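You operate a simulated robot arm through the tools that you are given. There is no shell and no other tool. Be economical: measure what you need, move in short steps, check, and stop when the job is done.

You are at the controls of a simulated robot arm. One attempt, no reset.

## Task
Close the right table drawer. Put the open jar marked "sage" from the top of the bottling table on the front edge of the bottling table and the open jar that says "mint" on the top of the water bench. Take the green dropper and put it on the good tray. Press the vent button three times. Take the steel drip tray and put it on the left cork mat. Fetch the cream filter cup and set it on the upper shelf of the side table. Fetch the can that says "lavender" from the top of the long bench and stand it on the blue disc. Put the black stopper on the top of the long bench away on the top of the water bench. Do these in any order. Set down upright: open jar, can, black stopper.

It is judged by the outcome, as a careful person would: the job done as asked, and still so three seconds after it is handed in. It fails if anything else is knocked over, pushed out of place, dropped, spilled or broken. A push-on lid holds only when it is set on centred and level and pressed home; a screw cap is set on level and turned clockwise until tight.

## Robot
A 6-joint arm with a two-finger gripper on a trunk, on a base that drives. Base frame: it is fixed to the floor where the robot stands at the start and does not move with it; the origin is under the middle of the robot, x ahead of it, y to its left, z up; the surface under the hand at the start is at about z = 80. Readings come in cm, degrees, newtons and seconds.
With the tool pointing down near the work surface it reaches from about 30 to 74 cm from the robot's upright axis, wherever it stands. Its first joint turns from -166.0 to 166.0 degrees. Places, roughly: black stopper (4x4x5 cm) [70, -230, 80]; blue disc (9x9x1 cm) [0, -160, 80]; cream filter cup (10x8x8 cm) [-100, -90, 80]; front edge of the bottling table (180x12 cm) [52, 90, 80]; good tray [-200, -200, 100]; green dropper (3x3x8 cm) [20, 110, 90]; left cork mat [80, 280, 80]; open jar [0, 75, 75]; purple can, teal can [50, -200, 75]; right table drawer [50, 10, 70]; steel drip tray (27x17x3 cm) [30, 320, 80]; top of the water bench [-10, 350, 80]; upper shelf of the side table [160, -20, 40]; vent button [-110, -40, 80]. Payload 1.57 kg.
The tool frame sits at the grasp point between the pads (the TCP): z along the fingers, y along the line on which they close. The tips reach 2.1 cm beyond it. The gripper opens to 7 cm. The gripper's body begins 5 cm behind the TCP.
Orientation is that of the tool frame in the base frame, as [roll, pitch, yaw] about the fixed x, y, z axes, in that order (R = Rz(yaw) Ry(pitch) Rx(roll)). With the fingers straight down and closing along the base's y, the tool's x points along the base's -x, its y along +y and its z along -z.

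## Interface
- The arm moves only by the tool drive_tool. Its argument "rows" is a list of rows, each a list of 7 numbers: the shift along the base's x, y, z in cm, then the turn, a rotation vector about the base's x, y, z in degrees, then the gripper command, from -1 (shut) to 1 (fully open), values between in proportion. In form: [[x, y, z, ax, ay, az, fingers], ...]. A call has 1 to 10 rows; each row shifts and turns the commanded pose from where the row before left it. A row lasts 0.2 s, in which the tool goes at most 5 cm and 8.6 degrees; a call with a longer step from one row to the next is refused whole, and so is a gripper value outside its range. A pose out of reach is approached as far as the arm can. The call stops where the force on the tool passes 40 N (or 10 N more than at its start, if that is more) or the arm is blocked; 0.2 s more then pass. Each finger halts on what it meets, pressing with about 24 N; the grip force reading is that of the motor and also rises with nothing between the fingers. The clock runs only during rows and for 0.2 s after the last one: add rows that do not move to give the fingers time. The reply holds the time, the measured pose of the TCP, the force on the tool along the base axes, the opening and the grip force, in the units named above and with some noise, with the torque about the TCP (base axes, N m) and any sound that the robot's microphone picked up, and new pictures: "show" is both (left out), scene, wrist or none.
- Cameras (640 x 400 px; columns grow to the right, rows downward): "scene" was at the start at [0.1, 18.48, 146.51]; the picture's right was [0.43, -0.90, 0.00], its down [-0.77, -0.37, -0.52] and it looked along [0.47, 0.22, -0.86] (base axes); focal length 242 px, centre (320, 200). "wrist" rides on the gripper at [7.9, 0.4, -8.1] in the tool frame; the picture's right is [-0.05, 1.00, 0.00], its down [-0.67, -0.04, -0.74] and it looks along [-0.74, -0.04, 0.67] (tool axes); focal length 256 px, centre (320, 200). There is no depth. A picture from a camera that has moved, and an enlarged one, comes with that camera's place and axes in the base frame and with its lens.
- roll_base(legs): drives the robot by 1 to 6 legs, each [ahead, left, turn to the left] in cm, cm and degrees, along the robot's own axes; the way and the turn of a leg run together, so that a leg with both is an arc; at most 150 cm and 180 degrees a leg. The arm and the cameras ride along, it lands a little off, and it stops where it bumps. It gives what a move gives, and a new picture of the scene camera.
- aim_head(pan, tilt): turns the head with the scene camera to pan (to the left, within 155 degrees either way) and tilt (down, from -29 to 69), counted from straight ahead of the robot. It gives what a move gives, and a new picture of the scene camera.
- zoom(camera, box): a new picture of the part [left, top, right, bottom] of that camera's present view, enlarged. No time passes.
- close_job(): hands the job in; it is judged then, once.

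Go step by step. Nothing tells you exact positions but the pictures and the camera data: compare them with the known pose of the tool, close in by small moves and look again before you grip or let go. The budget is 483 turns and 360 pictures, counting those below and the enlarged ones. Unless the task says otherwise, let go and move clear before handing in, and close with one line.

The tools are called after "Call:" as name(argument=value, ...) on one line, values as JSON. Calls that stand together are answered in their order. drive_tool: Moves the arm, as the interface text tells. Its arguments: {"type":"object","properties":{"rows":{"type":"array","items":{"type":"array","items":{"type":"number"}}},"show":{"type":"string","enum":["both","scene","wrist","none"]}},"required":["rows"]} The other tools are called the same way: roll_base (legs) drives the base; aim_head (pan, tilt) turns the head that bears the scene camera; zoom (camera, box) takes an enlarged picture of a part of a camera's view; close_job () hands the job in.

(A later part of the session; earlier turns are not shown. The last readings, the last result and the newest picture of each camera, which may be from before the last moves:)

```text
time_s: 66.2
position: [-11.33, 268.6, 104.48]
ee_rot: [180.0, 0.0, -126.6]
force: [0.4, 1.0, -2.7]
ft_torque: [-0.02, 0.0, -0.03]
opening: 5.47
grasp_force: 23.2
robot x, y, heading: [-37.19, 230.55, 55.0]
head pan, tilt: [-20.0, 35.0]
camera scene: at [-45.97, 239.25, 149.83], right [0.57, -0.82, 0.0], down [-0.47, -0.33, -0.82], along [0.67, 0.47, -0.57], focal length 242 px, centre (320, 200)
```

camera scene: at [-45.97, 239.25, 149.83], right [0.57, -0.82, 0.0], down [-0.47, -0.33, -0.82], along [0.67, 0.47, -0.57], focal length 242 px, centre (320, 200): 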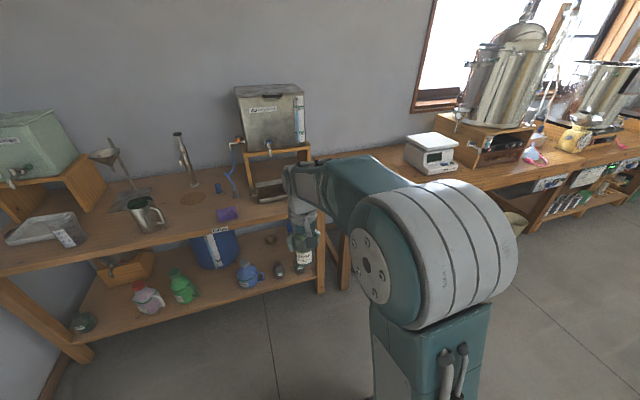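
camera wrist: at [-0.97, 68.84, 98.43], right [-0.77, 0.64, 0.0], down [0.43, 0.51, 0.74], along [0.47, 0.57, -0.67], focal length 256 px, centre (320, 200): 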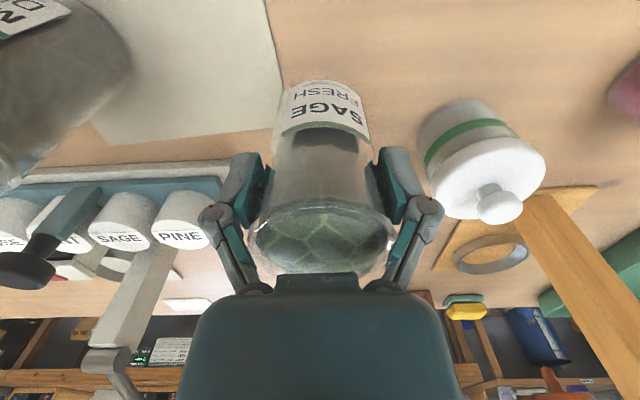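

I'm on the far side with the water bench in front of me; the steel drip tray is at about [27,324]. I turn round to face the bottling table's far (front) edge.

Call:
roll_base(legs=[[0, 0, -180]])

Call:
aim_head(pan=35, tilt=45)

```text
time_s: 74.0
position: [-64.6, 192.91, 104.42]
ee_rot: [179.9, 0.0, 50.7]
force: [0.1, 0.7, -2.4]
ft_torque: [0.01, 0.03, 0.04]
opening: 5.47
grasp_force: 23.6
robot x, y, heading: [-37.05, 230.29, -127.9]
head pan, tilt: [-20.0, 35.0]
camera scene: at [-28.77, 220.52, 149.83], right [-0.54, 0.84, 0.0], down [0.48, 0.31, -0.82], along [-0.69, -0.44, -0.57], focal length 242 px, centre (320, 200)
```

scene: 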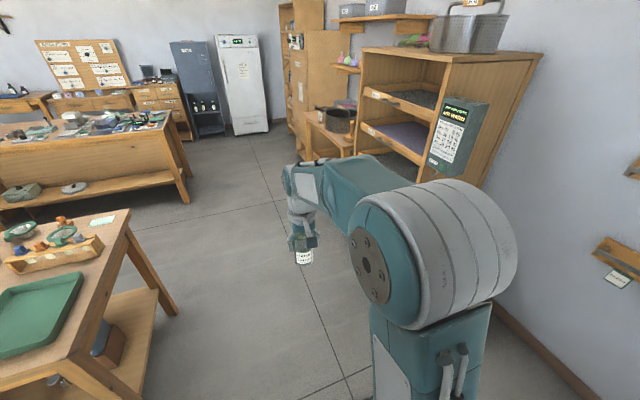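

```text
time_s: 75.3
position: [-64.64, 192.84, 104.39]
ee_rot: [179.9, -0.1, 50.8]
force: [0.5, -0.1, -2.2]
ft_torque: [-0.01, 0.01, 0.01]
opening: 5.46
grasp_force: 24.2
robot x, y, heading: [-37.04, 230.5, -127.7]
head pan, tilt: [35.0, 45.0]
camera scene: at [-21.71, 217.11, 148.35], right [-1.0, 0.05, 0.0], down [0.03, 0.71, -0.71], along [-0.03, -0.71, -0.71], focal length 242 px, centre (320, 200)
```

scene: 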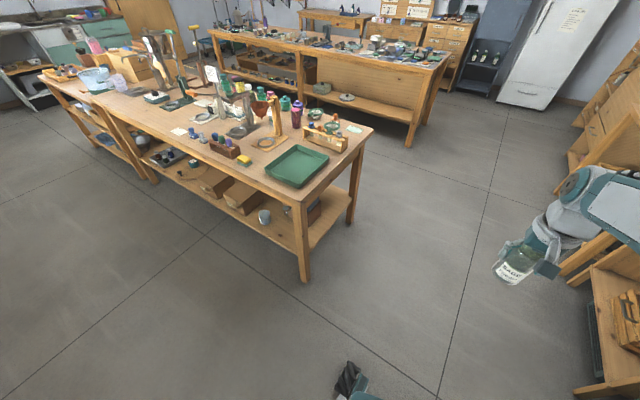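

Now facing the far side. I slide left along the table toward a free stretch of its front edge.

Call:
roll_base(legs=[[0, 0, 2], [0, 115, 0]])

Call:
aim_head(pan=0, tilt=52)

```text
time_s: 81.7
position: [34.28, 122.58, 104.38]
ee_rot: [179.8, 0.0, 53.3]
force: [-0.6, 0.0, -1.5]
ft_torque: [0.01, -0.06, -0.03]
opening: 5.45
grasp_force: 24.4
robot x, y, heading: [60.29, 160.94, -125.3]
head pan, tilt: [35.0, 45.0]
camera scene: at [76.07, 148.58, 148.36], right [-1.0, 0.0, 0.0], down [0.0, 0.71, -0.71], along [0.0, -0.71, -0.71], focal length 242 px, centre (320, 200)
```

scene: 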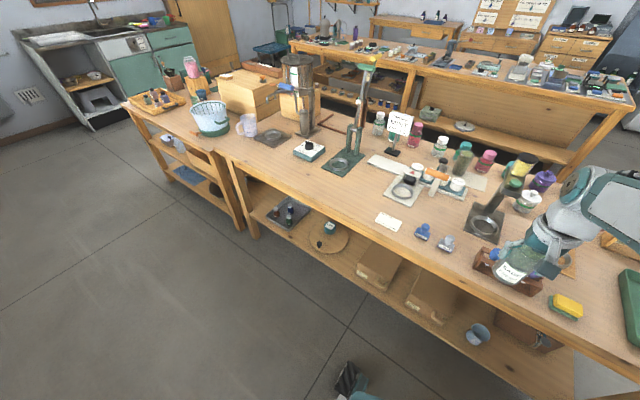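

```text
time_s: 82.7
position: [34.39, 122.56, 104.39]
ee_rot: [179.9, 0.0, 53.2]
force: [-0.6, 0.5, -2.0]
ft_torque: [0.03, 0.0, 0.03]
opening: 5.45
grasp_force: 24.2
robot x, y, heading: [60.23, 160.99, -125.1]
head pan, tilt: [0.0, 52.0]
camera scene: at [71.87, 150.51, 147.39], right [-0.82, 0.58, 0.0], down [0.45, 0.64, -0.61], along [-0.35, -0.5, -0.79], focal length 242 px, centre (320, 200)
```

scene: 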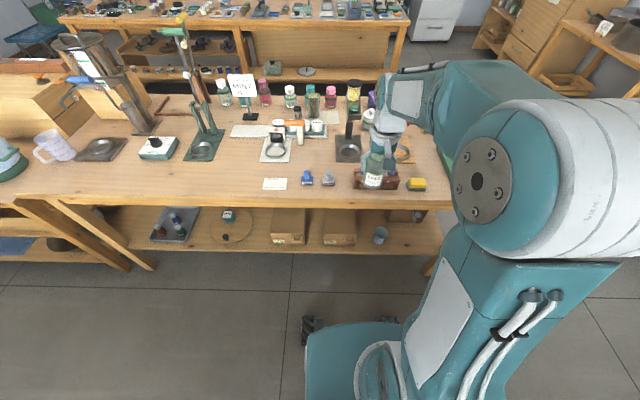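

The front edge line is at about n≈112 along the table normal; a free stretch is left of the white card, about [63,85]. I slide left 42 cm to face it.

Call:
roll_base(legs=[[0, 42, 0]])

Call:
zoom(camera="scene", box=[200, 60, 520, 260])

```text
time_s: 85.3
position: [68.92, 98.25, 104.48]
ee_rot: [179.7, 0.0, 53.5]
force: [-0.2, -0.4, -2.7]
ft_torque: [0.0, -0.01, 0.01]
opening: 5.46
grasp_force: 24.2
robot x, y, heading: [95.08, 136.47, -125.1]
head pan, tilt: [0.0, 52.0]
camera scene: at [106.18, 126.52, 147.45], right [-0.82, 0.57, 0.0], down [0.45, 0.65, -0.61], along [-0.35, -0.51, -0.79], focal length 242 px, centre (320, 200)
```

scene: 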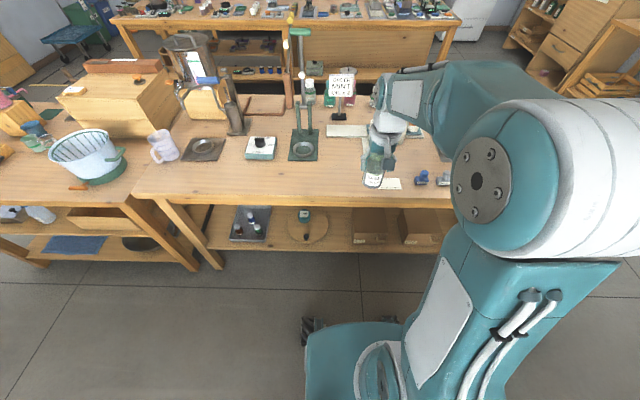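

```text
2.00 times, centred on (360, 160) of scene
camera zoom: at [106.18, 126.52, 147.45], right [-0.82, 0.57, 0.0], down [0.45, 0.65, -0.61], along [-0.35, -0.51, -0.79], focal length 484 px, centre (240, 280)
```

zoom: 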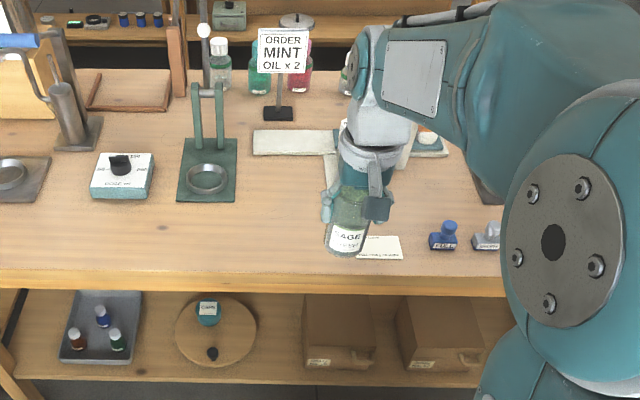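

The jar hangs in front of the free spot; target is about [65.7,80.7] (n≈104, between press plate and card). I move over it.

Call:
drive_tool(rows=[[-0.8, -4.3, 0, 0, 0, 0, -1], [-0.8, -4.3, 0, 0, 0, 0, -1], [-0.8, -4.3, -1, 0, 0, 0, -1], [-0.8, -4.6, 0, 0, 0, 0, -1], [0, 0, -4, 0, 0, 0, -1], [0, 0, -4, 0, 0, 0, -1], [0, 0, -3, 0, 0, 0, -1]], show="both")

```text
time_s: 86.9
position: [65.87, 80.58, 92.42]
ee_rot: [-180.0, -0.1, 53.6]
force: [-0.2, 0.0, -0.5]
ft_torque: [-0.01, -0.03, 0.0]
opening: 5.45
grasp_force: 24.4
robot x, y, heading: [95.02, 136.49, -125.0]
head pan, tilt: [0.0, 52.0]
camera scene: at [106.62, 126.09, 147.39], right [-0.82, 0.57, 0.0], down [0.45, 0.65, -0.61], along [-0.35, -0.5, -0.79], focal length 242 px, centre (320, 200)
camera wrist: at [70.84, 86.77, 100.54], right [0.77, -0.64, 0.0], down [-0.42, -0.51, 0.74], along [-0.47, -0.58, -0.67], focal length 256 px, centre (320, 200)
```

scene: 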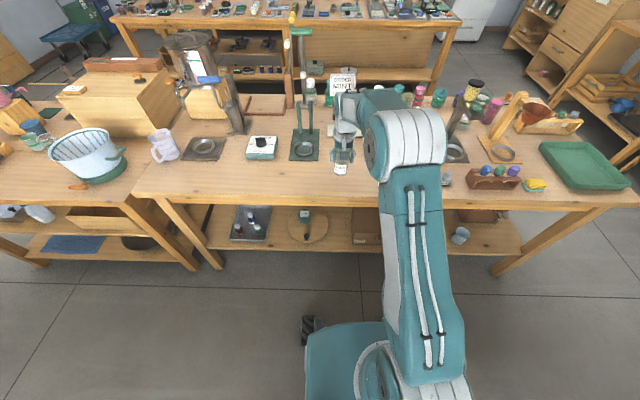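
wrist: 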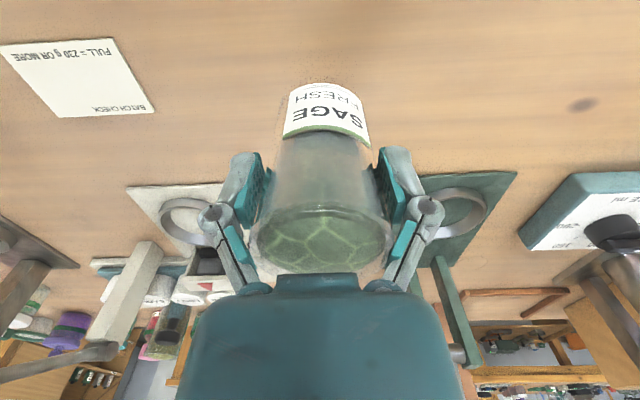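

Clear spot beneath. I lower until it touches.

Call:
drive_tool(rows=[[0, 0, -2, 0, 0, 0, -1], [0, 0, -1.5, 0, 0, 0, -1], [0, 0, -0.8, 0, 0, 0, -1], [0, 0, -0.3, 0, 0, 0, -1], [0, 0, 0, 0, 0, 0, -1]], show="wrist")

```text
time_s: 88.1
position: [65.92, 80.39, 87.86]
ee_rot: [179.9, 0.0, 53.7]
force: [0.0, 0.0, -1.2]
ft_torque: [0.09, -0.03, -0.01]
opening: 5.47
grasp_force: 24.3
robot x, y, heading: [95.05, 136.32, -124.9]
head pan, tilt: [0.0, 52.0]
camera wrist: at [71.05, 86.59, 96.02], right [0.77, -0.64, 0.0], down [-0.42, -0.51, 0.74], along [-0.47, -0.58, -0.67], focal length 256 px, centre (320, 200)
```

wrist: 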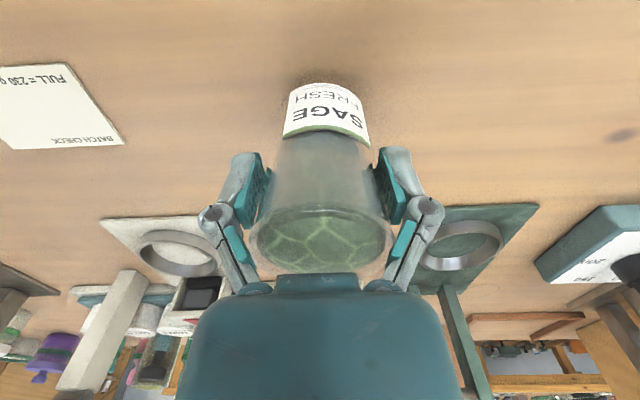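

Call:
drive_tool(rows=[[0, 0, -0.3, 0, 0, 0, -1], [0, 0, -0.2, 0, 0, 0, -1], [0, 0, 0, 0, 0, 0, -1]], show="none")

```text
time_s: 88.9
position: [66.15, 80.4, 87.5]
ee_rot: [179.9, 0.2, 53.7]
force: [2.0, 2.6, 10.4]
ft_torque: [0.33, -0.24, 0.02]
opening: 5.48
grasp_force: 24.2
robot x, y, heading: [95.23, 136.32, -124.8]
head pan, tilt: [0.0, 52.0]
```

Touching down with ~10 N. I open slowly and lift straight up.

Call:
drive_tool(rows=[[0, 0, 0.1, 0, 0, 0, 0.75], [0, 0, 0, 0, 0, 0, 1], [0, 0, 0, 0, 0, 0, 1], [0, 0, 3, 0, 0, 0, 1], [0, 0, 4, 0, 0, 0, 1], [0, 0, 4, 0, 0, 0, 1], [0, 0, 4, 0, 0, 0, 1]], show="wrist")

```text
time_s: 90.5
position: [66.07, 80.21, 102.42]
ee_rot: [179.9, 0.0, 53.7]
force: [0.7, 0.0, 0.5]
ft_torque: [0.04, -0.02, 0.02]
opening: 6.99
grasp_force: 0.1
robot x, y, heading: [95.27, 136.58, -125.0]
head pan, tilt: [0.0, 52.0]
camera wrist: at [71.17, 86.46, 110.61], right [0.77, -0.64, 0.0], down [-0.43, -0.51, 0.74], along [-0.47, -0.57, -0.67], focal length 256 px, centre (320, 200)
```

wrist: 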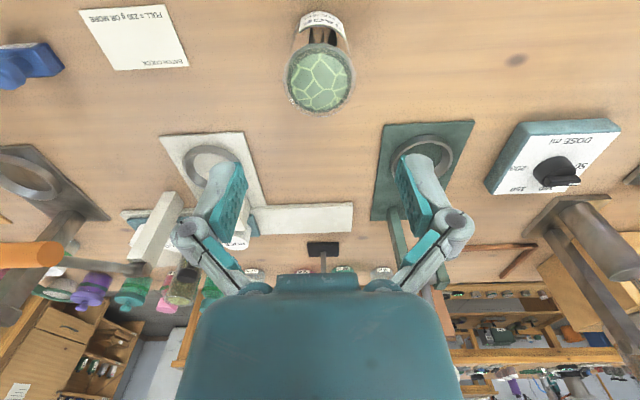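

Sage stands upright on the front edge. Next the drip tray on the water bench: I draw the arm in, turn around and drive over there.

Call:
drive_tool(rows=[[0, 0, 2, 0, 0, 0, 1], [2.1, 4, 0, 0, 0, 0, 1], [2.1, 4, 0, 0, 0, 0, 1], [2.1, 4, 0, 0, 0, 0, 1], [2.1, 4, 0, 0, 0, 0, 1], [0, 0, 0, 0, 0, 0, 1]], show="none")

Call:
roll_base(legs=[[0, 0, 180], [0, 130, 0], [15, 0, 0]])

Call:
aim_head(pan=10, tilt=45)

```text
time_s: 91.9
position: [74.36, 96.54, 104.32]
ee_rot: [179.9, 0.0, 53.6]
force: [0.6, 0.2, 0.2]
ft_torque: [-0.06, 0.05, -0.02]
opening: 6.99
grasp_force: 0.0
robot x, y, heading: [95.12, 136.89, -124.9]
head pan, tilt: [0.0, 52.0]
```

```text
time_s: 106.9
position: [12.48, 260.45, 104.31]
ee_rot: [-180.0, -0.1, -124.6]
force: [0.0, -0.5, 0.5]
ft_torque: [0.0, 0.0, 0.0]
opening: 7.02
grasp_force: 0.1
robot x, y, heading: [-6.78, 219.49, 57.0]
head pan, tilt: [0.0, 52.0]
camera scene: at [-18.94, 229.39, 147.39], right [0.84, -0.55, 0.0], down [-0.43, -0.66, -0.61], along [0.34, 0.51, -0.79], focal length 242 px, centre (320, 200)
```

scene: 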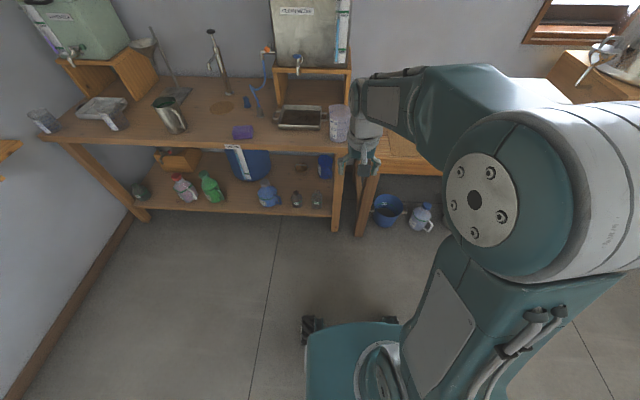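

```text
time_s: 107.6
position: [12.54, 260.34, 104.4]
ee_rot: [179.9, 0.0, -124.5]
force: [-0.1, 1.0, 0.0]
ft_torque: [0.0, 0.0, 0.0]
opening: 7.01
grasp_force: 0.0
robot x, y, heading: [-6.83, 219.85, 56.8]
head pan, tilt: [10.0, 45.0]
camera scene: at [-19.81, 230.56, 148.34], right [0.92, -0.39, 0.0], down [-0.28, -0.65, -0.71], along [0.28, 0.65, -0.71], focal length 242 px, centre (320, 200)
```

scene: 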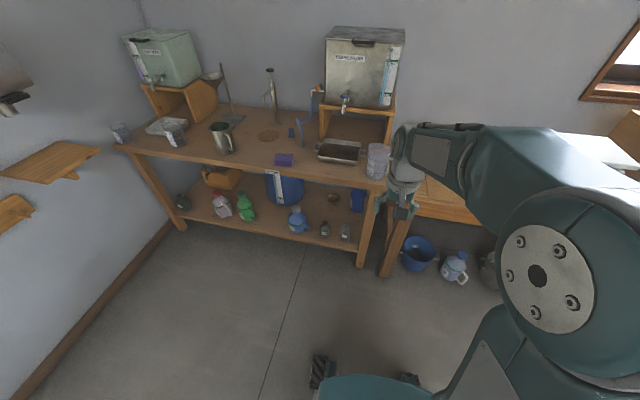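

Call:
zoom(camera="scene", box=[100, 80, 420, 280])

Call:
zoom(camera="scene", box=[290, 80, 430, 190])

```text
2.00 times, centred on (260, 180) of scene
camera zoom: at [-19.81, 230.56, 148.34], right [0.92, -0.39, 0.0], down [-0.28, -0.65, -0.71], along [0.28, 0.65, -0.71], focal length 484 px, centre (440, 240)
```

zoom: 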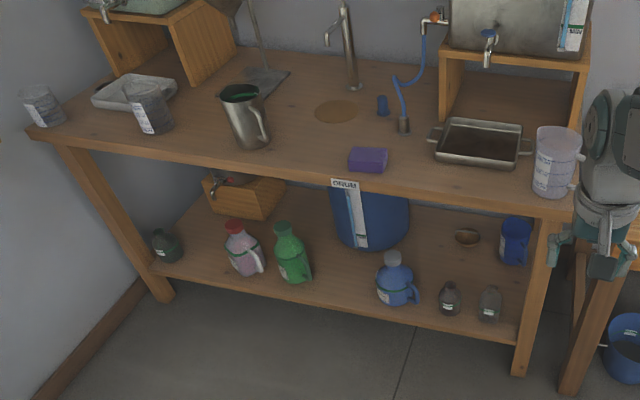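

```text
3.64 times, centred on (360, 135) of scene
camera zoom: at [-19.81, 230.56, 148.34], right [0.92, -0.39, 0.0], down [-0.28, -0.65, -0.71], along [0.28, 0.65, -0.71], focal length 879 px, centre (174, 436)
```

zoom: 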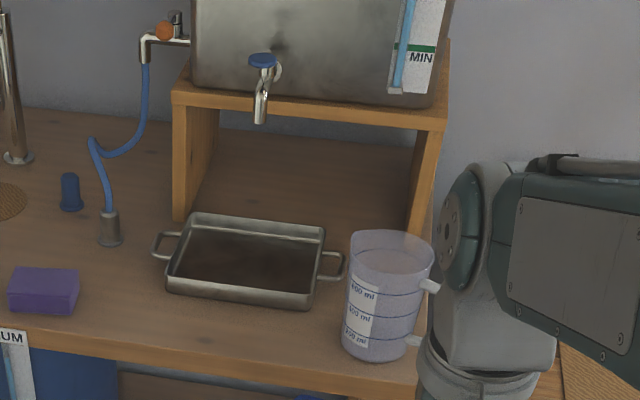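

The steel drip tray (with loop handles) sits under the right cooler's tap; its front rim centre is about [24,311,83], with a beaker just to its right. I'll drive up in front of it and turn the gripper 90° to pinch the front wall.

Call:
roll_base(legs=[[0, 28, -2.5], [29, 0, 0]])

Call:
drive_tool(rows=[[0, 0, 0, 0, 0, -8.5, 1], [0, 0, 0, 0, 0, -8.5, 1], [0, 0, 0, 0, 0, -8.5, 1], [0, 0, 0, 0, 0, -8.5, 1], [0, 0, 0, 0, 0, -8.5, 1], [0, 0, 0, 0, 0, -8.5, 1], [0, 0, 0, 0, 0, -8.5, 1], [0, 0, 0, 0, 0, -8.5, 1], [0, 0, 0, 0, 0, -8.5, 1], [0, 0, 0, 0, 0, -8.5, 1]], show="none")

Call:
aim_head(pan=-15, tilt=48)

```text
time_s: 111.2
position: [8.43, 298.86, 104.33]
ee_rot: [179.9, -0.1, -127.3]
force: [0.3, -0.3, 0.5]
ft_torque: [0.0, -0.02, 0.03]
opening: 7.01
grasp_force: 0.2
robot x, y, heading: [-12.95, 258.87, 53.9]
head pan, tilt: [10.0, 45.0]
camera scene: at [-25.35, 270.53, 148.34], right [0.9, -0.43, 0.0], down [-0.31, -0.64, -0.71], along [0.31, 0.64, -0.71], focal length 242 px, centre (320, 200)
```

scene: 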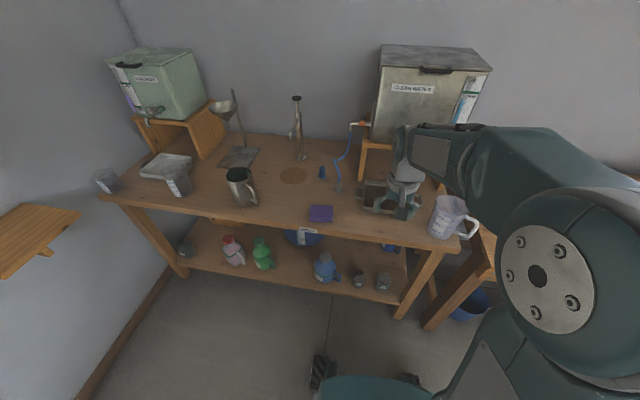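

```text
time_s: 113.4
position: [8.32, 298.75, 104.35]
ee_rot: [179.9, 0.2, 147.6]
force: [0.4, -0.4, 0.6]
ft_torque: [0.02, -0.01, -0.01]
opening: 7.01
grasp_force: 0.0
robot x, y, heading: [-12.97, 258.71, 54.2]
head pan, tilt: [10.0, 45.0]
```

```text
time_s: 114.3
position: [8.37, 298.81, 104.38]
ee_rot: [180.0, 0.2, 147.8]
force: [0.6, 0.5, 0.4]
ft_torque: [-0.01, 0.01, 0.01]
opening: 7.01
grasp_force: 0.1
robot x, y, heading: [-12.39, 259.07, 54.2]
head pan, tilt: [-15.0, 48.0]
camera scene: at [-22.78, 268.19, 147.93], right [0.63, -0.77, 0.0], down [-0.58, -0.47, -0.67], along [0.52, 0.42, -0.74], focal length 242 px, centre (320, 200)
```

scene: 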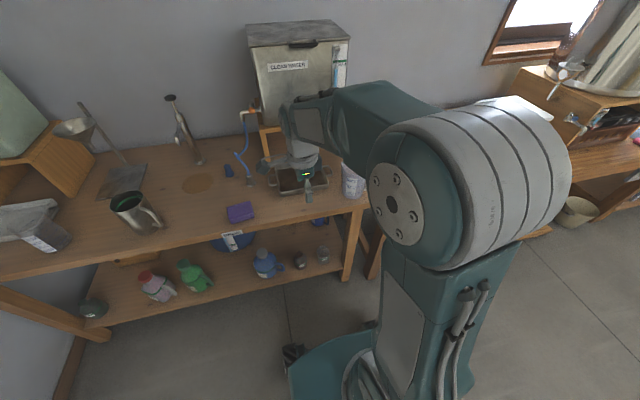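

I rotate the last degrees and move above the tray's front rim to look with the wrist camera.

Call:
drive_tool(rows=[[3.1, 2.4, 0, 0, 0, -3.6, 1], [3.1, 2.4, 0, 0, 0, 0, 1], [3.1, 2.4, -2, 0, 0, 0, 1], [3.1, 2.4, -2, 0, 0, 0, 1], [3.1, 2.4, -2, 0, 0, 0, 1], [0, 0, 0, 0, 0, 0, 1]], show="both")

```text
time_s: 115.7
position: [23.93, 310.74, 98.13]
ee_rot: [179.9, 0.0, 144.1]
force: [-0.4, -0.2, -0.2]
ft_torque: [-0.01, 0.01, 0.01]
opening: 7.0
grasp_force: 0.1
robot x, y, heading: [-12.66, 259.0, 54.3]
head pan, tilt: [-15.0, 48.0]
camera scene: at [-22.68, 268.26, 147.93], right [0.63, -0.77, 0.0], down [-0.58, -0.47, -0.67], along [0.52, 0.42, -0.74], focal length 242 px, centre (320, 200)
camera wrist: at [17.72, 315.67, 106.24], right [0.63, 0.78, 0.0], down [0.52, -0.42, 0.75], along [0.58, -0.47, -0.67], focal length 256 px, centre (320, 200)
```

scene: 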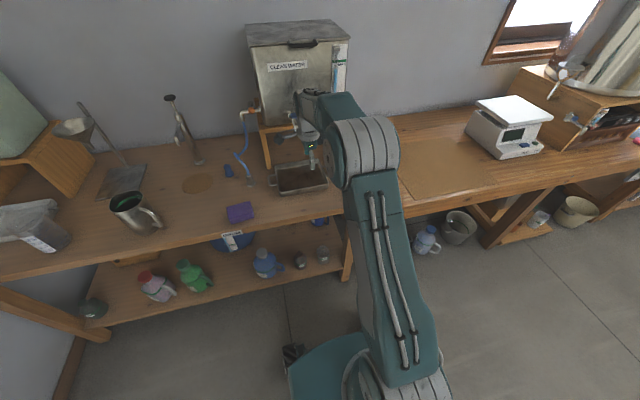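
wrist: 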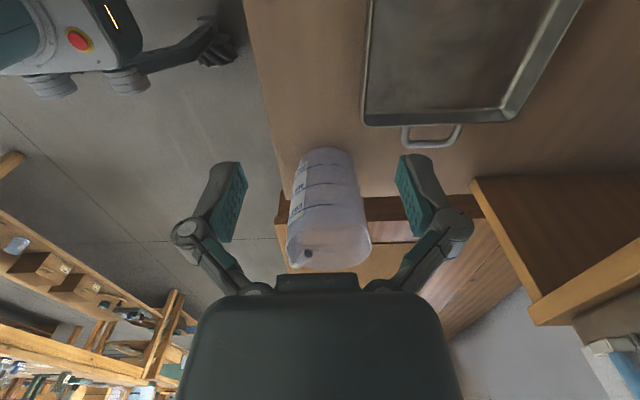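

Call:
zoom(camera="scene", box=[200, 80, 400, 230])

```text
2.67 times, centred on (300, 155) of scene
camera zoom: at [-22.68, 268.26, 147.93], right [0.63, -0.77, 0.0], down [-0.58, -0.47, -0.67], along [0.52, 0.42, -0.74], focal length 645 px, centre (373, 320)
```

zoom: 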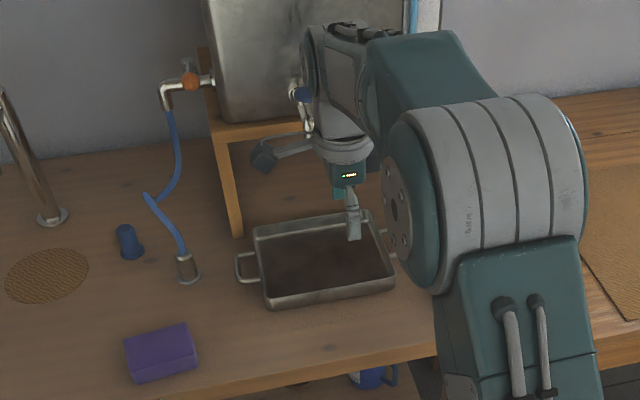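

Refined: front wall at about [24.2,313.4], tap spout ~12 cm behind at z≥98. I shift and come down part way.

Call:
drive_tool(rows=[[0.4, 2.6, -2, 0, 0, 0, 1], [0, 0, -4, 0, 0, 0, 1], [0, 0, -4, 0, 0, 0, 1], [0, 0, 0, 0, 0, 0, 1]], show="both")

Call:
zoom(camera="scene", box=[250, 130, 370, 220])

```text
time_s: 116.7
position: [24.31, 313.29, 88.09]
ee_rot: [179.9, 0.0, 144.2]
force: [0.9, 0.1, 0.0]
ft_torque: [0.0, 0.01, 0.01]
opening: 7.0
grasp_force: 0.0
robot x, y, heading: [-12.97, 259.28, 53.8]
head pan, tilt: [-15.0, 48.0]
camera scene: at [-22.69, 268.28, 147.93], right [0.63, -0.77, 0.0], down [-0.58, -0.47, -0.67], along [0.52, 0.42, -0.74], focal length 242 px, centre (320, 200)
camera wrist: at [18.11, 318.26, 96.37], right [0.63, 0.78, 0.0], down [0.52, -0.42, 0.75], along [0.58, -0.47, -0.67], focal length 256 px, centre (320, 200)
```

scene: 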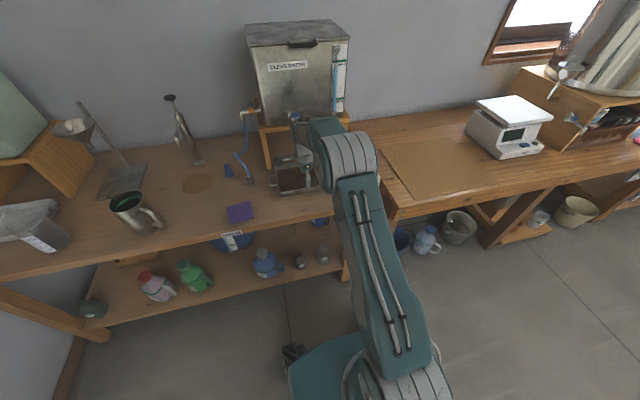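
wrist: 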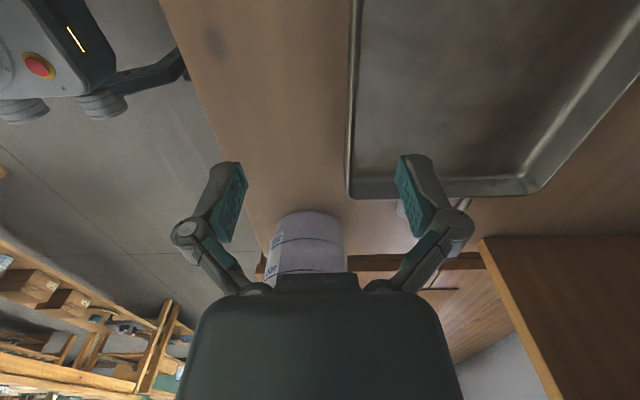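

```text
4.44 times, centred on (310, 175) of scene
camera zoom: at [-22.69, 268.28, 147.93], right [0.63, -0.77, 0.0], down [-0.58, -0.47, -0.67], along [0.52, 0.42, -0.74], focal length 1074 px, centre (364, 311)
```

zoom: 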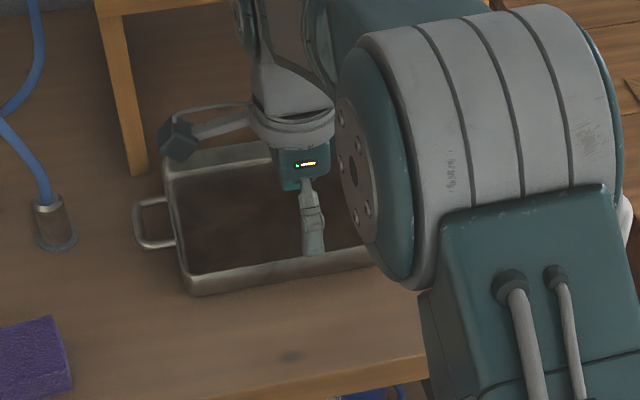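

Wall is ~1.7 cm further and the tray's centre ~2 cm more to the left; I shift and go down to straddle the rim.

Call:
drive_tool(rows=[[-0.6, 2.6, 0, 0, 0, 0, 1], [0, 0, -2, 0, 0, 0, 1], [0, 0, -2, 0, 0, 0, 1], [0, 0, 0, 0, 0, 0, 1]], show="wrist")

```text
time_s: 117.7
position: [23.85, 315.98, 84.36]
ee_rot: [179.9, 0.1, 144.1]
force: [-0.4, 0.7, -0.2]
ft_torque: [-0.01, -0.02, -0.02]
opening: 6.96
grasp_force: 0.0
robot x, y, heading: [-12.62, 259.07, 54.5]
head pan, tilt: [-15.0, 48.0]
camera wrist: at [17.59, 320.93, 92.54], right [0.63, 0.78, 0.0], down [0.52, -0.42, 0.75], along [0.58, -0.47, -0.67], focal length 256 px, centre (320, 200)
```

wrist: 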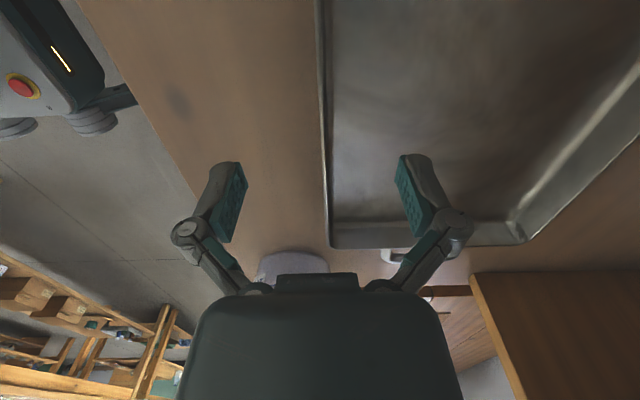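

Wall is centred between the fingers and I'm at the tray's mid-length. Lower slightly and close.

Call:
drive_tool(rows=[[0, 0, -1.2, 0, 0, 0, 1], [0, 0, 0, 0, 0, 0, 0], [0, 0, 0, 0, 0, 0, -1], [0, 0, 0, 0, 0, 0, -1], [0, 0, 0, 0, 0, 0, -1]], show="wrist")

```text
time_s: 118.9
position: [23.54, 315.94, 82.99]
ee_rot: [179.8, 0.1, 144.1]
force: [-0.5, -1.1, 0.5]
ft_torque: [0.01, 0.01, 0.01]
opening: 0.0
grasp_force: 24.0
robot x, y, heading: [-12.5, 258.88, 54.1]
head pan, tilt: [-15.0, 48.0]
camera wrist: at [17.47, 320.96, 91.19], right [0.63, 0.78, 0.0], down [0.52, -0.42, 0.75], along [0.58, -0.47, -0.67], focal length 256 px, centre (320, 200)
```

wrist: 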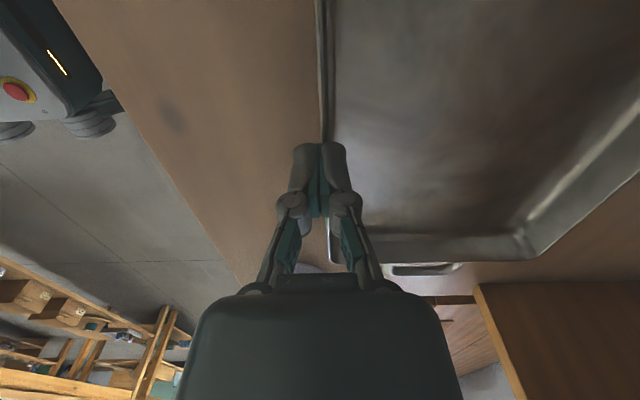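

Fingers closed on nothing: the rim is lower than I assumed. I reopen, lower 2.5 cm and try again.

Call:
drive_tool(rows=[[0, 0, 0.3, 0, 0, 0, 0.6], [0, 0, 0, 0, 0, 0, 0.6], [0, 0, -1.4, 0, 0, 0, 0.6], [0, 0, -1.4, 0, 0, 0, 0.6], [0, 0, 0, 0, 0, 0, 0.6]], show="wrist")

```text
time_s: 120.1
position: [23.74, 315.93, 80.57]
ee_rot: [179.9, 0.1, 144.1]
force: [0.3, -0.2, 0.0]
ft_torque: [-0.03, 0.01, 0.0]
opening: 5.59
grasp_force: 0.1
robot x, y, heading: [-12.57, 259.19, 54.1]
head pan, tilt: [-15.0, 48.0]
camera wrist: at [17.54, 320.91, 88.68], right [0.63, 0.78, 0.0], down [0.52, -0.42, 0.75], along [0.58, -0.47, -0.67], focal length 256 px, centre (320, 200)
```

wrist: 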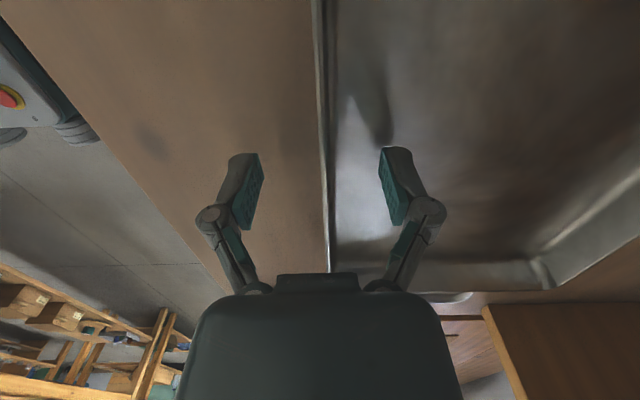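

Call:
drive_tool(rows=[[0, 0, -0.7, 0, 0, 0, 0.6], [0, 0, -0.7, 0, 0, 0, 0.6], [0, 0, 0, 0, 0, 0, -1], [0, 0, 0, 0, 0, 0, -1], [0, 0, 0, 0, 0, 0, -1]], show="wrist")

```text
time_s: 120.9
position: [24.2, 316.48, 80.39]
ee_rot: [178.3, 0.0, 144.2]
force: [-2.2, -3.1, 23.4]
ft_torque: [-0.22, 0.17, 0.01]
opening: 0.59
grasp_force: 23.8
robot x, y, heading: [-12.92, 258.7, 54.1]
head pan, tilt: [-15.0, 48.0]
stopped in row 4: the force on the tool passed its limit at 49 N (the readings are from after the stop); the commanded pose is now the measured one
camera wrist: at [17.83, 321.29, 88.58], right [0.63, 0.78, 0.03], down [0.51, -0.44, 0.74], along [0.59, -0.45, -0.67], focal length 256 px, centre (320, 200)
```

wrist: 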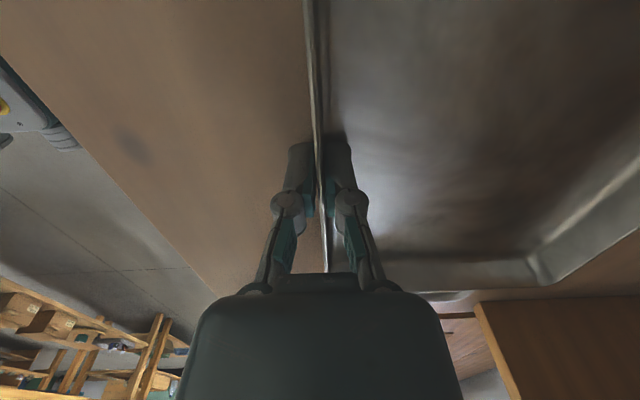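

The wall is pinched (0.6 cm). I lift a little and check how it hangs.

Call:
drive_tool(rows=[[0, 0, 0.5, 0, 0, 0, -1], [0, 0, 1, 0, 0, 0, -1], [0, 0, 1.5, 0, 0, 0, -1], [0, 0, 0, 0, 0, 0, -1]], show="both")

Call:
zoom(camera="scene", box=[250, 130, 370, 220])

```text
time_s: 121.9
position: [24.09, 316.34, 83.09]
ee_rot: [179.0, 0.0, 144.1]
force: [-0.6, 0.7, -1.5]
ft_torque: [-0.13, 0.14, 0.02]
opening: 0.61
grasp_force: 23.8
robot x, y, heading: [-12.79, 259.05, 54.0]
head pan, tilt: [-15.0, 48.0]
camera scene: at [-22.64, 268.36, 147.93], right [0.63, -0.77, 0.0], down [-0.58, -0.47, -0.67], along [0.52, 0.42, -0.74], focal length 242 px, centre (320, 200)
camera wrist: at [17.83, 321.21, 91.17], right [0.63, 0.78, 0.02], down [0.51, -0.43, 0.74], along [0.59, -0.46, -0.67], focal length 256 px, centre (320, 200)
```

scene: 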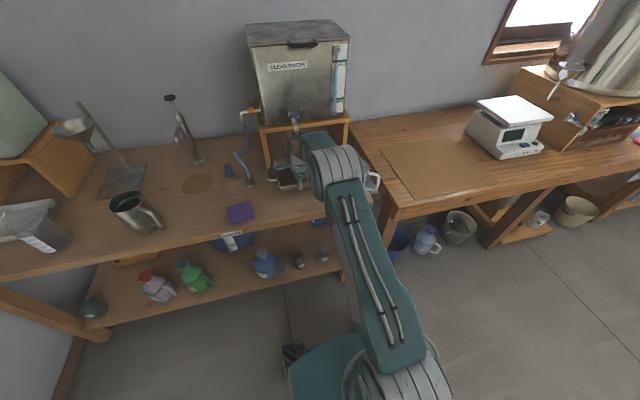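
wrist: 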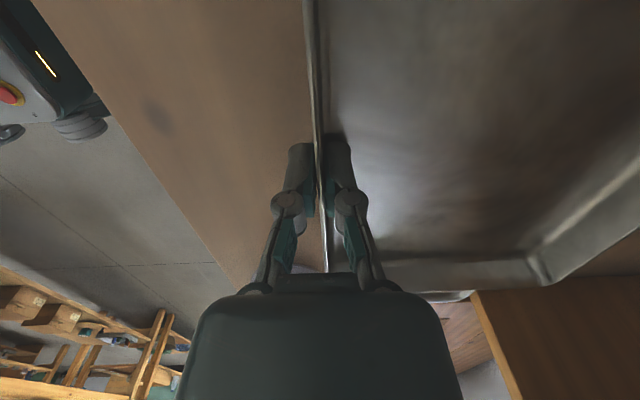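

```text
4.44 times, centred on (310, 175) of scene
camera zoom: at [-22.64, 268.36, 147.93], right [0.63, -0.77, 0.0], down [-0.58, -0.47, -0.67], along [0.52, 0.42, -0.74], focal length 1074 px, centre (364, 311)
```

zoom: 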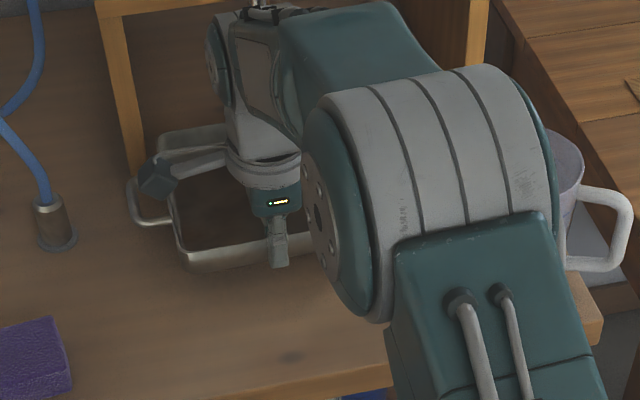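

Tray is lifted level. I pull it straight back from under the tap, then raise it.

Call:
drive_tool(rows=[[0, 0, 2, 0, 0, 0, -1], [-2.7, -2.2, 0.5, 0, 0, 0, -1], [-2.7, -3, 0, 0, 0, 0, -1], [-2.4, -3.4, 0, 0, 0, 0, -1], [-2.4, -3.4, 1, 0, 0, 0, -1], [-2.4, -3.4, 1, 0, 0, 0, -1], [-1.4, -2, 4, 0, 0, 0, -1], [0, 0, 5, 0, 0, 0, -1], [0, 0, 5, 0, 0, 0, -1], [0, 0, 2, 0, 0, 0, -1]], show="both")

```text
time_s: 124.1
position: [9.8, 298.96, 103.45]
ee_rot: [178.8, 0.0, 144.1]
force: [-0.3, -0.4, -1.2]
ft_torque: [-0.1, 0.13, 0.05]
opening: 0.61
grasp_force: 24.0
robot x, y, heading: [-12.94, 258.74, 53.9]
head pan, tilt: [-15.0, 48.0]
camera scene: at [-22.73, 268.24, 147.93], right [0.63, -0.77, 0.0], down [-0.58, -0.47, -0.67], along [0.52, 0.42, -0.74], focal length 242 px, centre (320, 200)
camera wrist: at [3.6, 303.81, 111.6], right [0.63, 0.78, 0.02], down [0.51, -0.43, 0.74], along [0.59, -0.46, -0.67], focal length 256 px, centre (320, 200)
```

scene: 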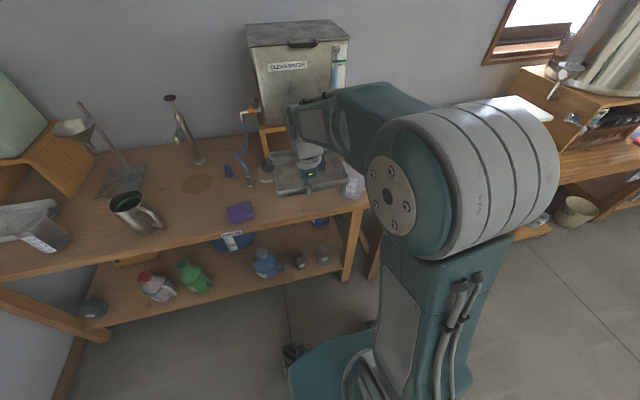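
wrist: 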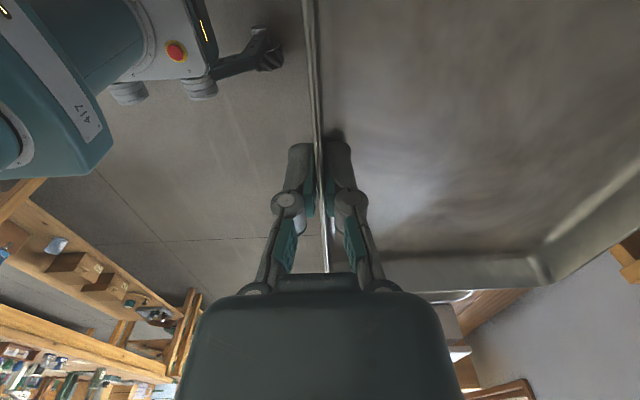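

The tray is carried level. I move the base right to face the left cork mat.

Call:
roll_base(legs=[[0, -58, 0]])

Call:
aim_head(pan=8, tilt=52)

```text
time_s: 127.5
position: [57.22, 265.21, 103.41]
ee_rot: [178.8, 0.2, 144.8]
force: [-1.4, -0.9, -2.3]
ft_torque: [-0.12, 0.11, -0.02]
opening: 0.61
grasp_force: 24.0
robot x, y, heading: [35.16, 224.81, 54.7]
head pan, tilt: [-15.0, 48.0]
camera scene: at [24.92, 234.13, 147.89], right [0.64, -0.77, 0.0], down [-0.57, -0.48, -0.67], along [0.52, 0.43, -0.74], focal length 242 px, centre (320, 200)
```

scene: 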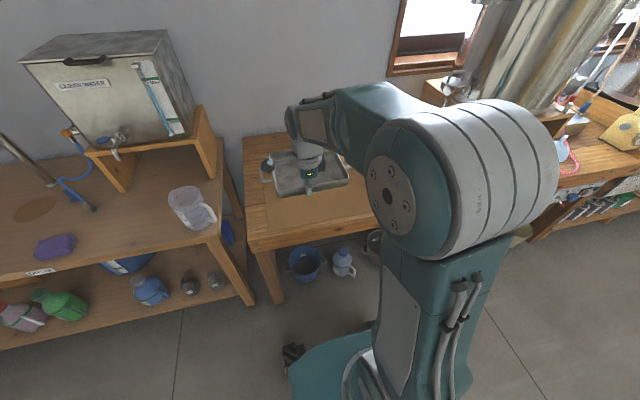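

```text
time_s: 128.3
position: [57.67, 264.99, 103.41]
ee_rot: [178.7, -0.1, 144.8]
force: [0.1, -1.0, -3.1]
ft_torque: [-0.1, 0.12, -0.01]
opening: 0.6
grasp_force: 24.0
robot x, y, heading: [35.28, 225.38, 54.8]
head pan, tilt: [8.0, 52.0]
camera scene: at [22.61, 235.53, 147.39], right [0.89, -0.46, 0.0], down [-0.36, -0.7, -0.61], along [0.28, 0.55, -0.79], focal length 242 px, centre (320, 200)
```

scene: 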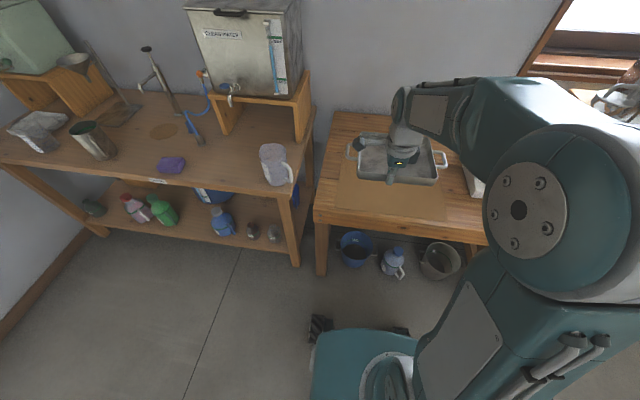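

Mat spans about s −121…−85, n 254…288. I move so the tray is centred over it, then lower.

Call:
drive_tool(rows=[[3.9, 2.8, 0, 0, 0, 0, -1], [3.9, 2.8, 0, 0, 0, 0, -1], [3.8, 2.8, 0, 0, 0, 0, -1], [0, 0, -4, 0, 0, 0, -1], [0, 0, -4, 0, 0, 0, -1], [0, 0, -4, 0, 0, 0, -1], [0, 0, -3, 0, 0, 0, -1], [0, 0, -2, 0, 0, 0, -1]], show="scene")

```text
time_s: 130.1
position: [69.15, 273.23, 86.45]
ee_rot: [178.8, 0.1, 144.8]
force: [-0.3, 0.1, -2.6]
ft_torque: [-0.13, 0.13, 0.0]
opening: 0.59
grasp_force: 24.2
robot x, y, heading: [35.23, 225.3, 55.0]
head pan, tilt: [8.0, 52.0]
camera scene: at [22.68, 235.59, 147.39], right [0.89, -0.46, 0.0], down [-0.36, -0.7, -0.61], along [0.28, 0.55, -0.79], focal length 242 px, centre (320, 200)
```

scene: 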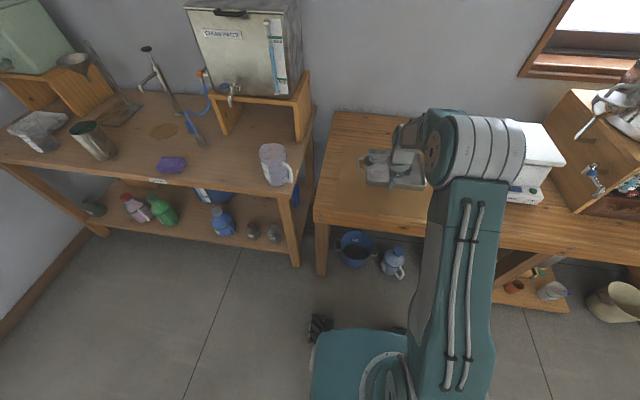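

Call:
drive_tool(rows=[[0, 0, -1.5, 0, 0, 0, -1], [0, 0, -1, 0, 0, 0, -1], [0, 0, -1, 0, 0, 0, -1], [0, 0, -0.5, 0, 0, 0, -1], [0, 0, -0.5, 0, 0, 0, -1], [0, 0, 0, 0, 0, 0, -1]], show="wrist")

```text
time_s: 131.5
position: [69.2, 273.33, 81.89]
ee_rot: [178.9, 0.0, 144.8]
force: [0.0, -0.3, -2.8]
ft_torque: [-0.12, 0.15, 0.01]
opening: 0.6
grasp_force: 23.9
robot x, y, heading: [35.06, 224.83, 55.0]
head pan, tilt: [8.0, 52.0]
camera wrist: at [62.85, 278.17, 90.06], right [0.62, 0.78, 0.02], down [0.51, -0.43, 0.74], along [0.59, -0.45, -0.67], focal length 256 px, centre (320, 200)
```

wrist: 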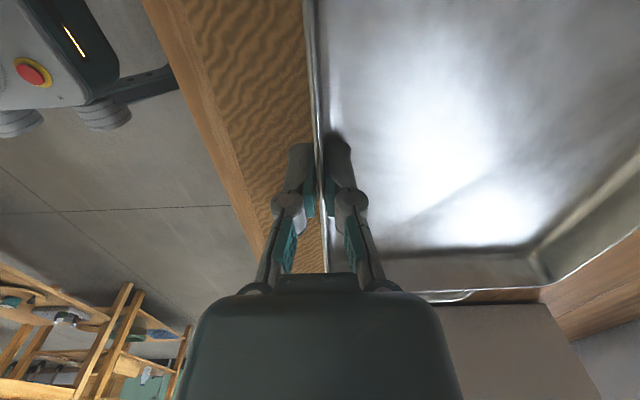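

Call:
drive_tool(rows=[[0, 0, -0.5, 0, 0, 0, -1], [0, 0, -0.5, 0, 0, 0, -1], [0, 0, -0.5, 0, 0, 0, -1], [0, 0, 0, 0, 0, 0, -1]], show="none")

```text
time_s: 132.5
position: [69.17, 273.36, 80.46]
ee_rot: [178.7, 0.0, 144.8]
force: [-0.6, 0.6, -2.1]
ft_torque: [-0.14, 0.16, 0.04]
opening: 0.61
grasp_force: 24.3
robot x, y, heading: [35.12, 224.67, 54.7]
head pan, tilt: [8.0, 52.0]
```

Call:
drive_tool(rows=[[0, 0, -0.4, 0, 0, 0, -1], [0, 0, -0.4, 0, 0, 0, -1], [0, 0, -0.4, 0, 0, 0, -1], [0, 0, 0, 0, 0, 0, -1]], show="wrist")

```text
time_s: 133.5
position: [69.33, 273.37, 79.11]
ee_rot: [178.8, 0.0, 144.8]
force: [-0.7, 0.3, -1.6]
ft_torque: [-0.08, 0.15, -0.02]
opening: 0.62
grasp_force: 23.9
robot x, y, heading: [35.03, 224.92, 54.7]
head pan, tilt: [8.0, 52.0]
camera wrist: at [62.86, 278.1, 87.38], right [0.62, 0.78, 0.02], down [0.51, -0.43, 0.74], along [0.59, -0.45, -0.67], focal length 256 px, centre (320, 200)
```

wrist: 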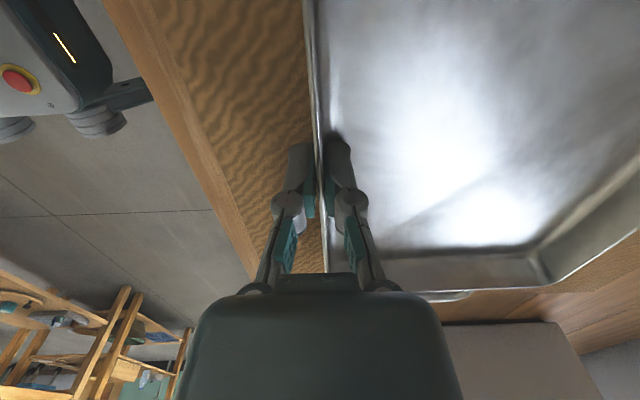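

Call:
drive_tool(rows=[[0, 0, -0.4, 0, 0, 0, -1], [0, 0, -0.4, 0, 0, 0, -1], [0, 0, -0.4, 0, 0, 0, -1], [0, 0, 0, 0, 0, 0, -1]], show="none")

```text
time_s: 134.3
position: [69.27, 273.31, 78.7]
ee_rot: [178.5, 0.1, 144.8]
force: [-3.2, -5.3, 13.9]
ft_torque: [-0.12, 0.22, 0.01]
opening: 0.61
grasp_force: 23.8
robot x, y, heading: [35.52, 224.98, 54.9]
head pan, tilt: [8.0, 52.0]
stopped in row 3: the force on the tool passed its limit at 46 N (the readings are from after the stop); the commanded pose is now the measured one
```

Landed. I open partly and lift clear.

Call:
drive_tool(rows=[[0, 0, 0.2, 0, 0, 0, -0.5], [0, 0, 0, 0, 0, 0, 0], [0, 0, 0, 0, 0, 0, 0.3], [0, 0, 2, 0, 0, 0, 0.3], [0, 0, 4, 0, 0, 0, 0.3], [0, 0, 5, 0, 0, 0, 0.3], [0, 0, 5, 0, 0, 0, 0.3], [0, 0, 5, 0, 0, 0, 0.3]], show="both")

```text
time_s: 136.1
position: [69.28, 273.31, 99.63]
ee_rot: [178.6, -0.1, 144.8]
force: [0.6, -0.1, -0.2]
ft_torque: [-0.02, -0.03, -0.01]
opening: 4.55
grasp_force: 0.1
robot x, y, heading: [35.17, 224.69, 55.2]
head pan, tilt: [8.0, 52.0]
camera scene: at [22.67, 235.57, 147.39], right [0.89, -0.46, 0.0], down [-0.36, -0.7, -0.61], along [0.28, 0.55, -0.79], focal length 242 px, centre (320, 200)
camera wrist: at [62.89, 278.07, 107.9], right [0.62, 0.78, 0.02], down [0.51, -0.43, 0.74], along [0.59, -0.45, -0.67], focal length 256 px, centre (320, 200)
```

scene: 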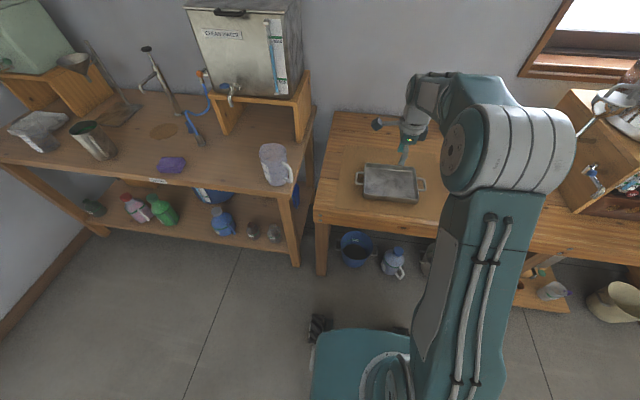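
wrist: 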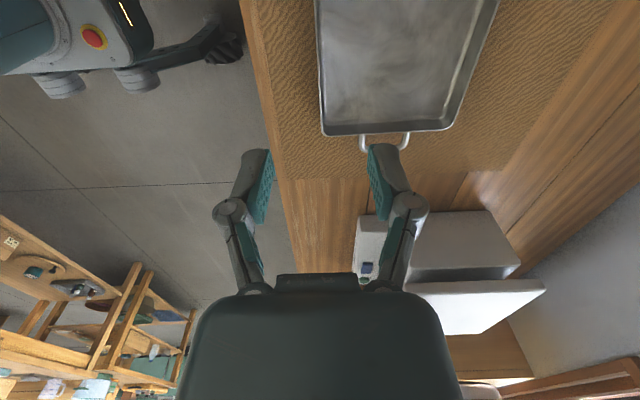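

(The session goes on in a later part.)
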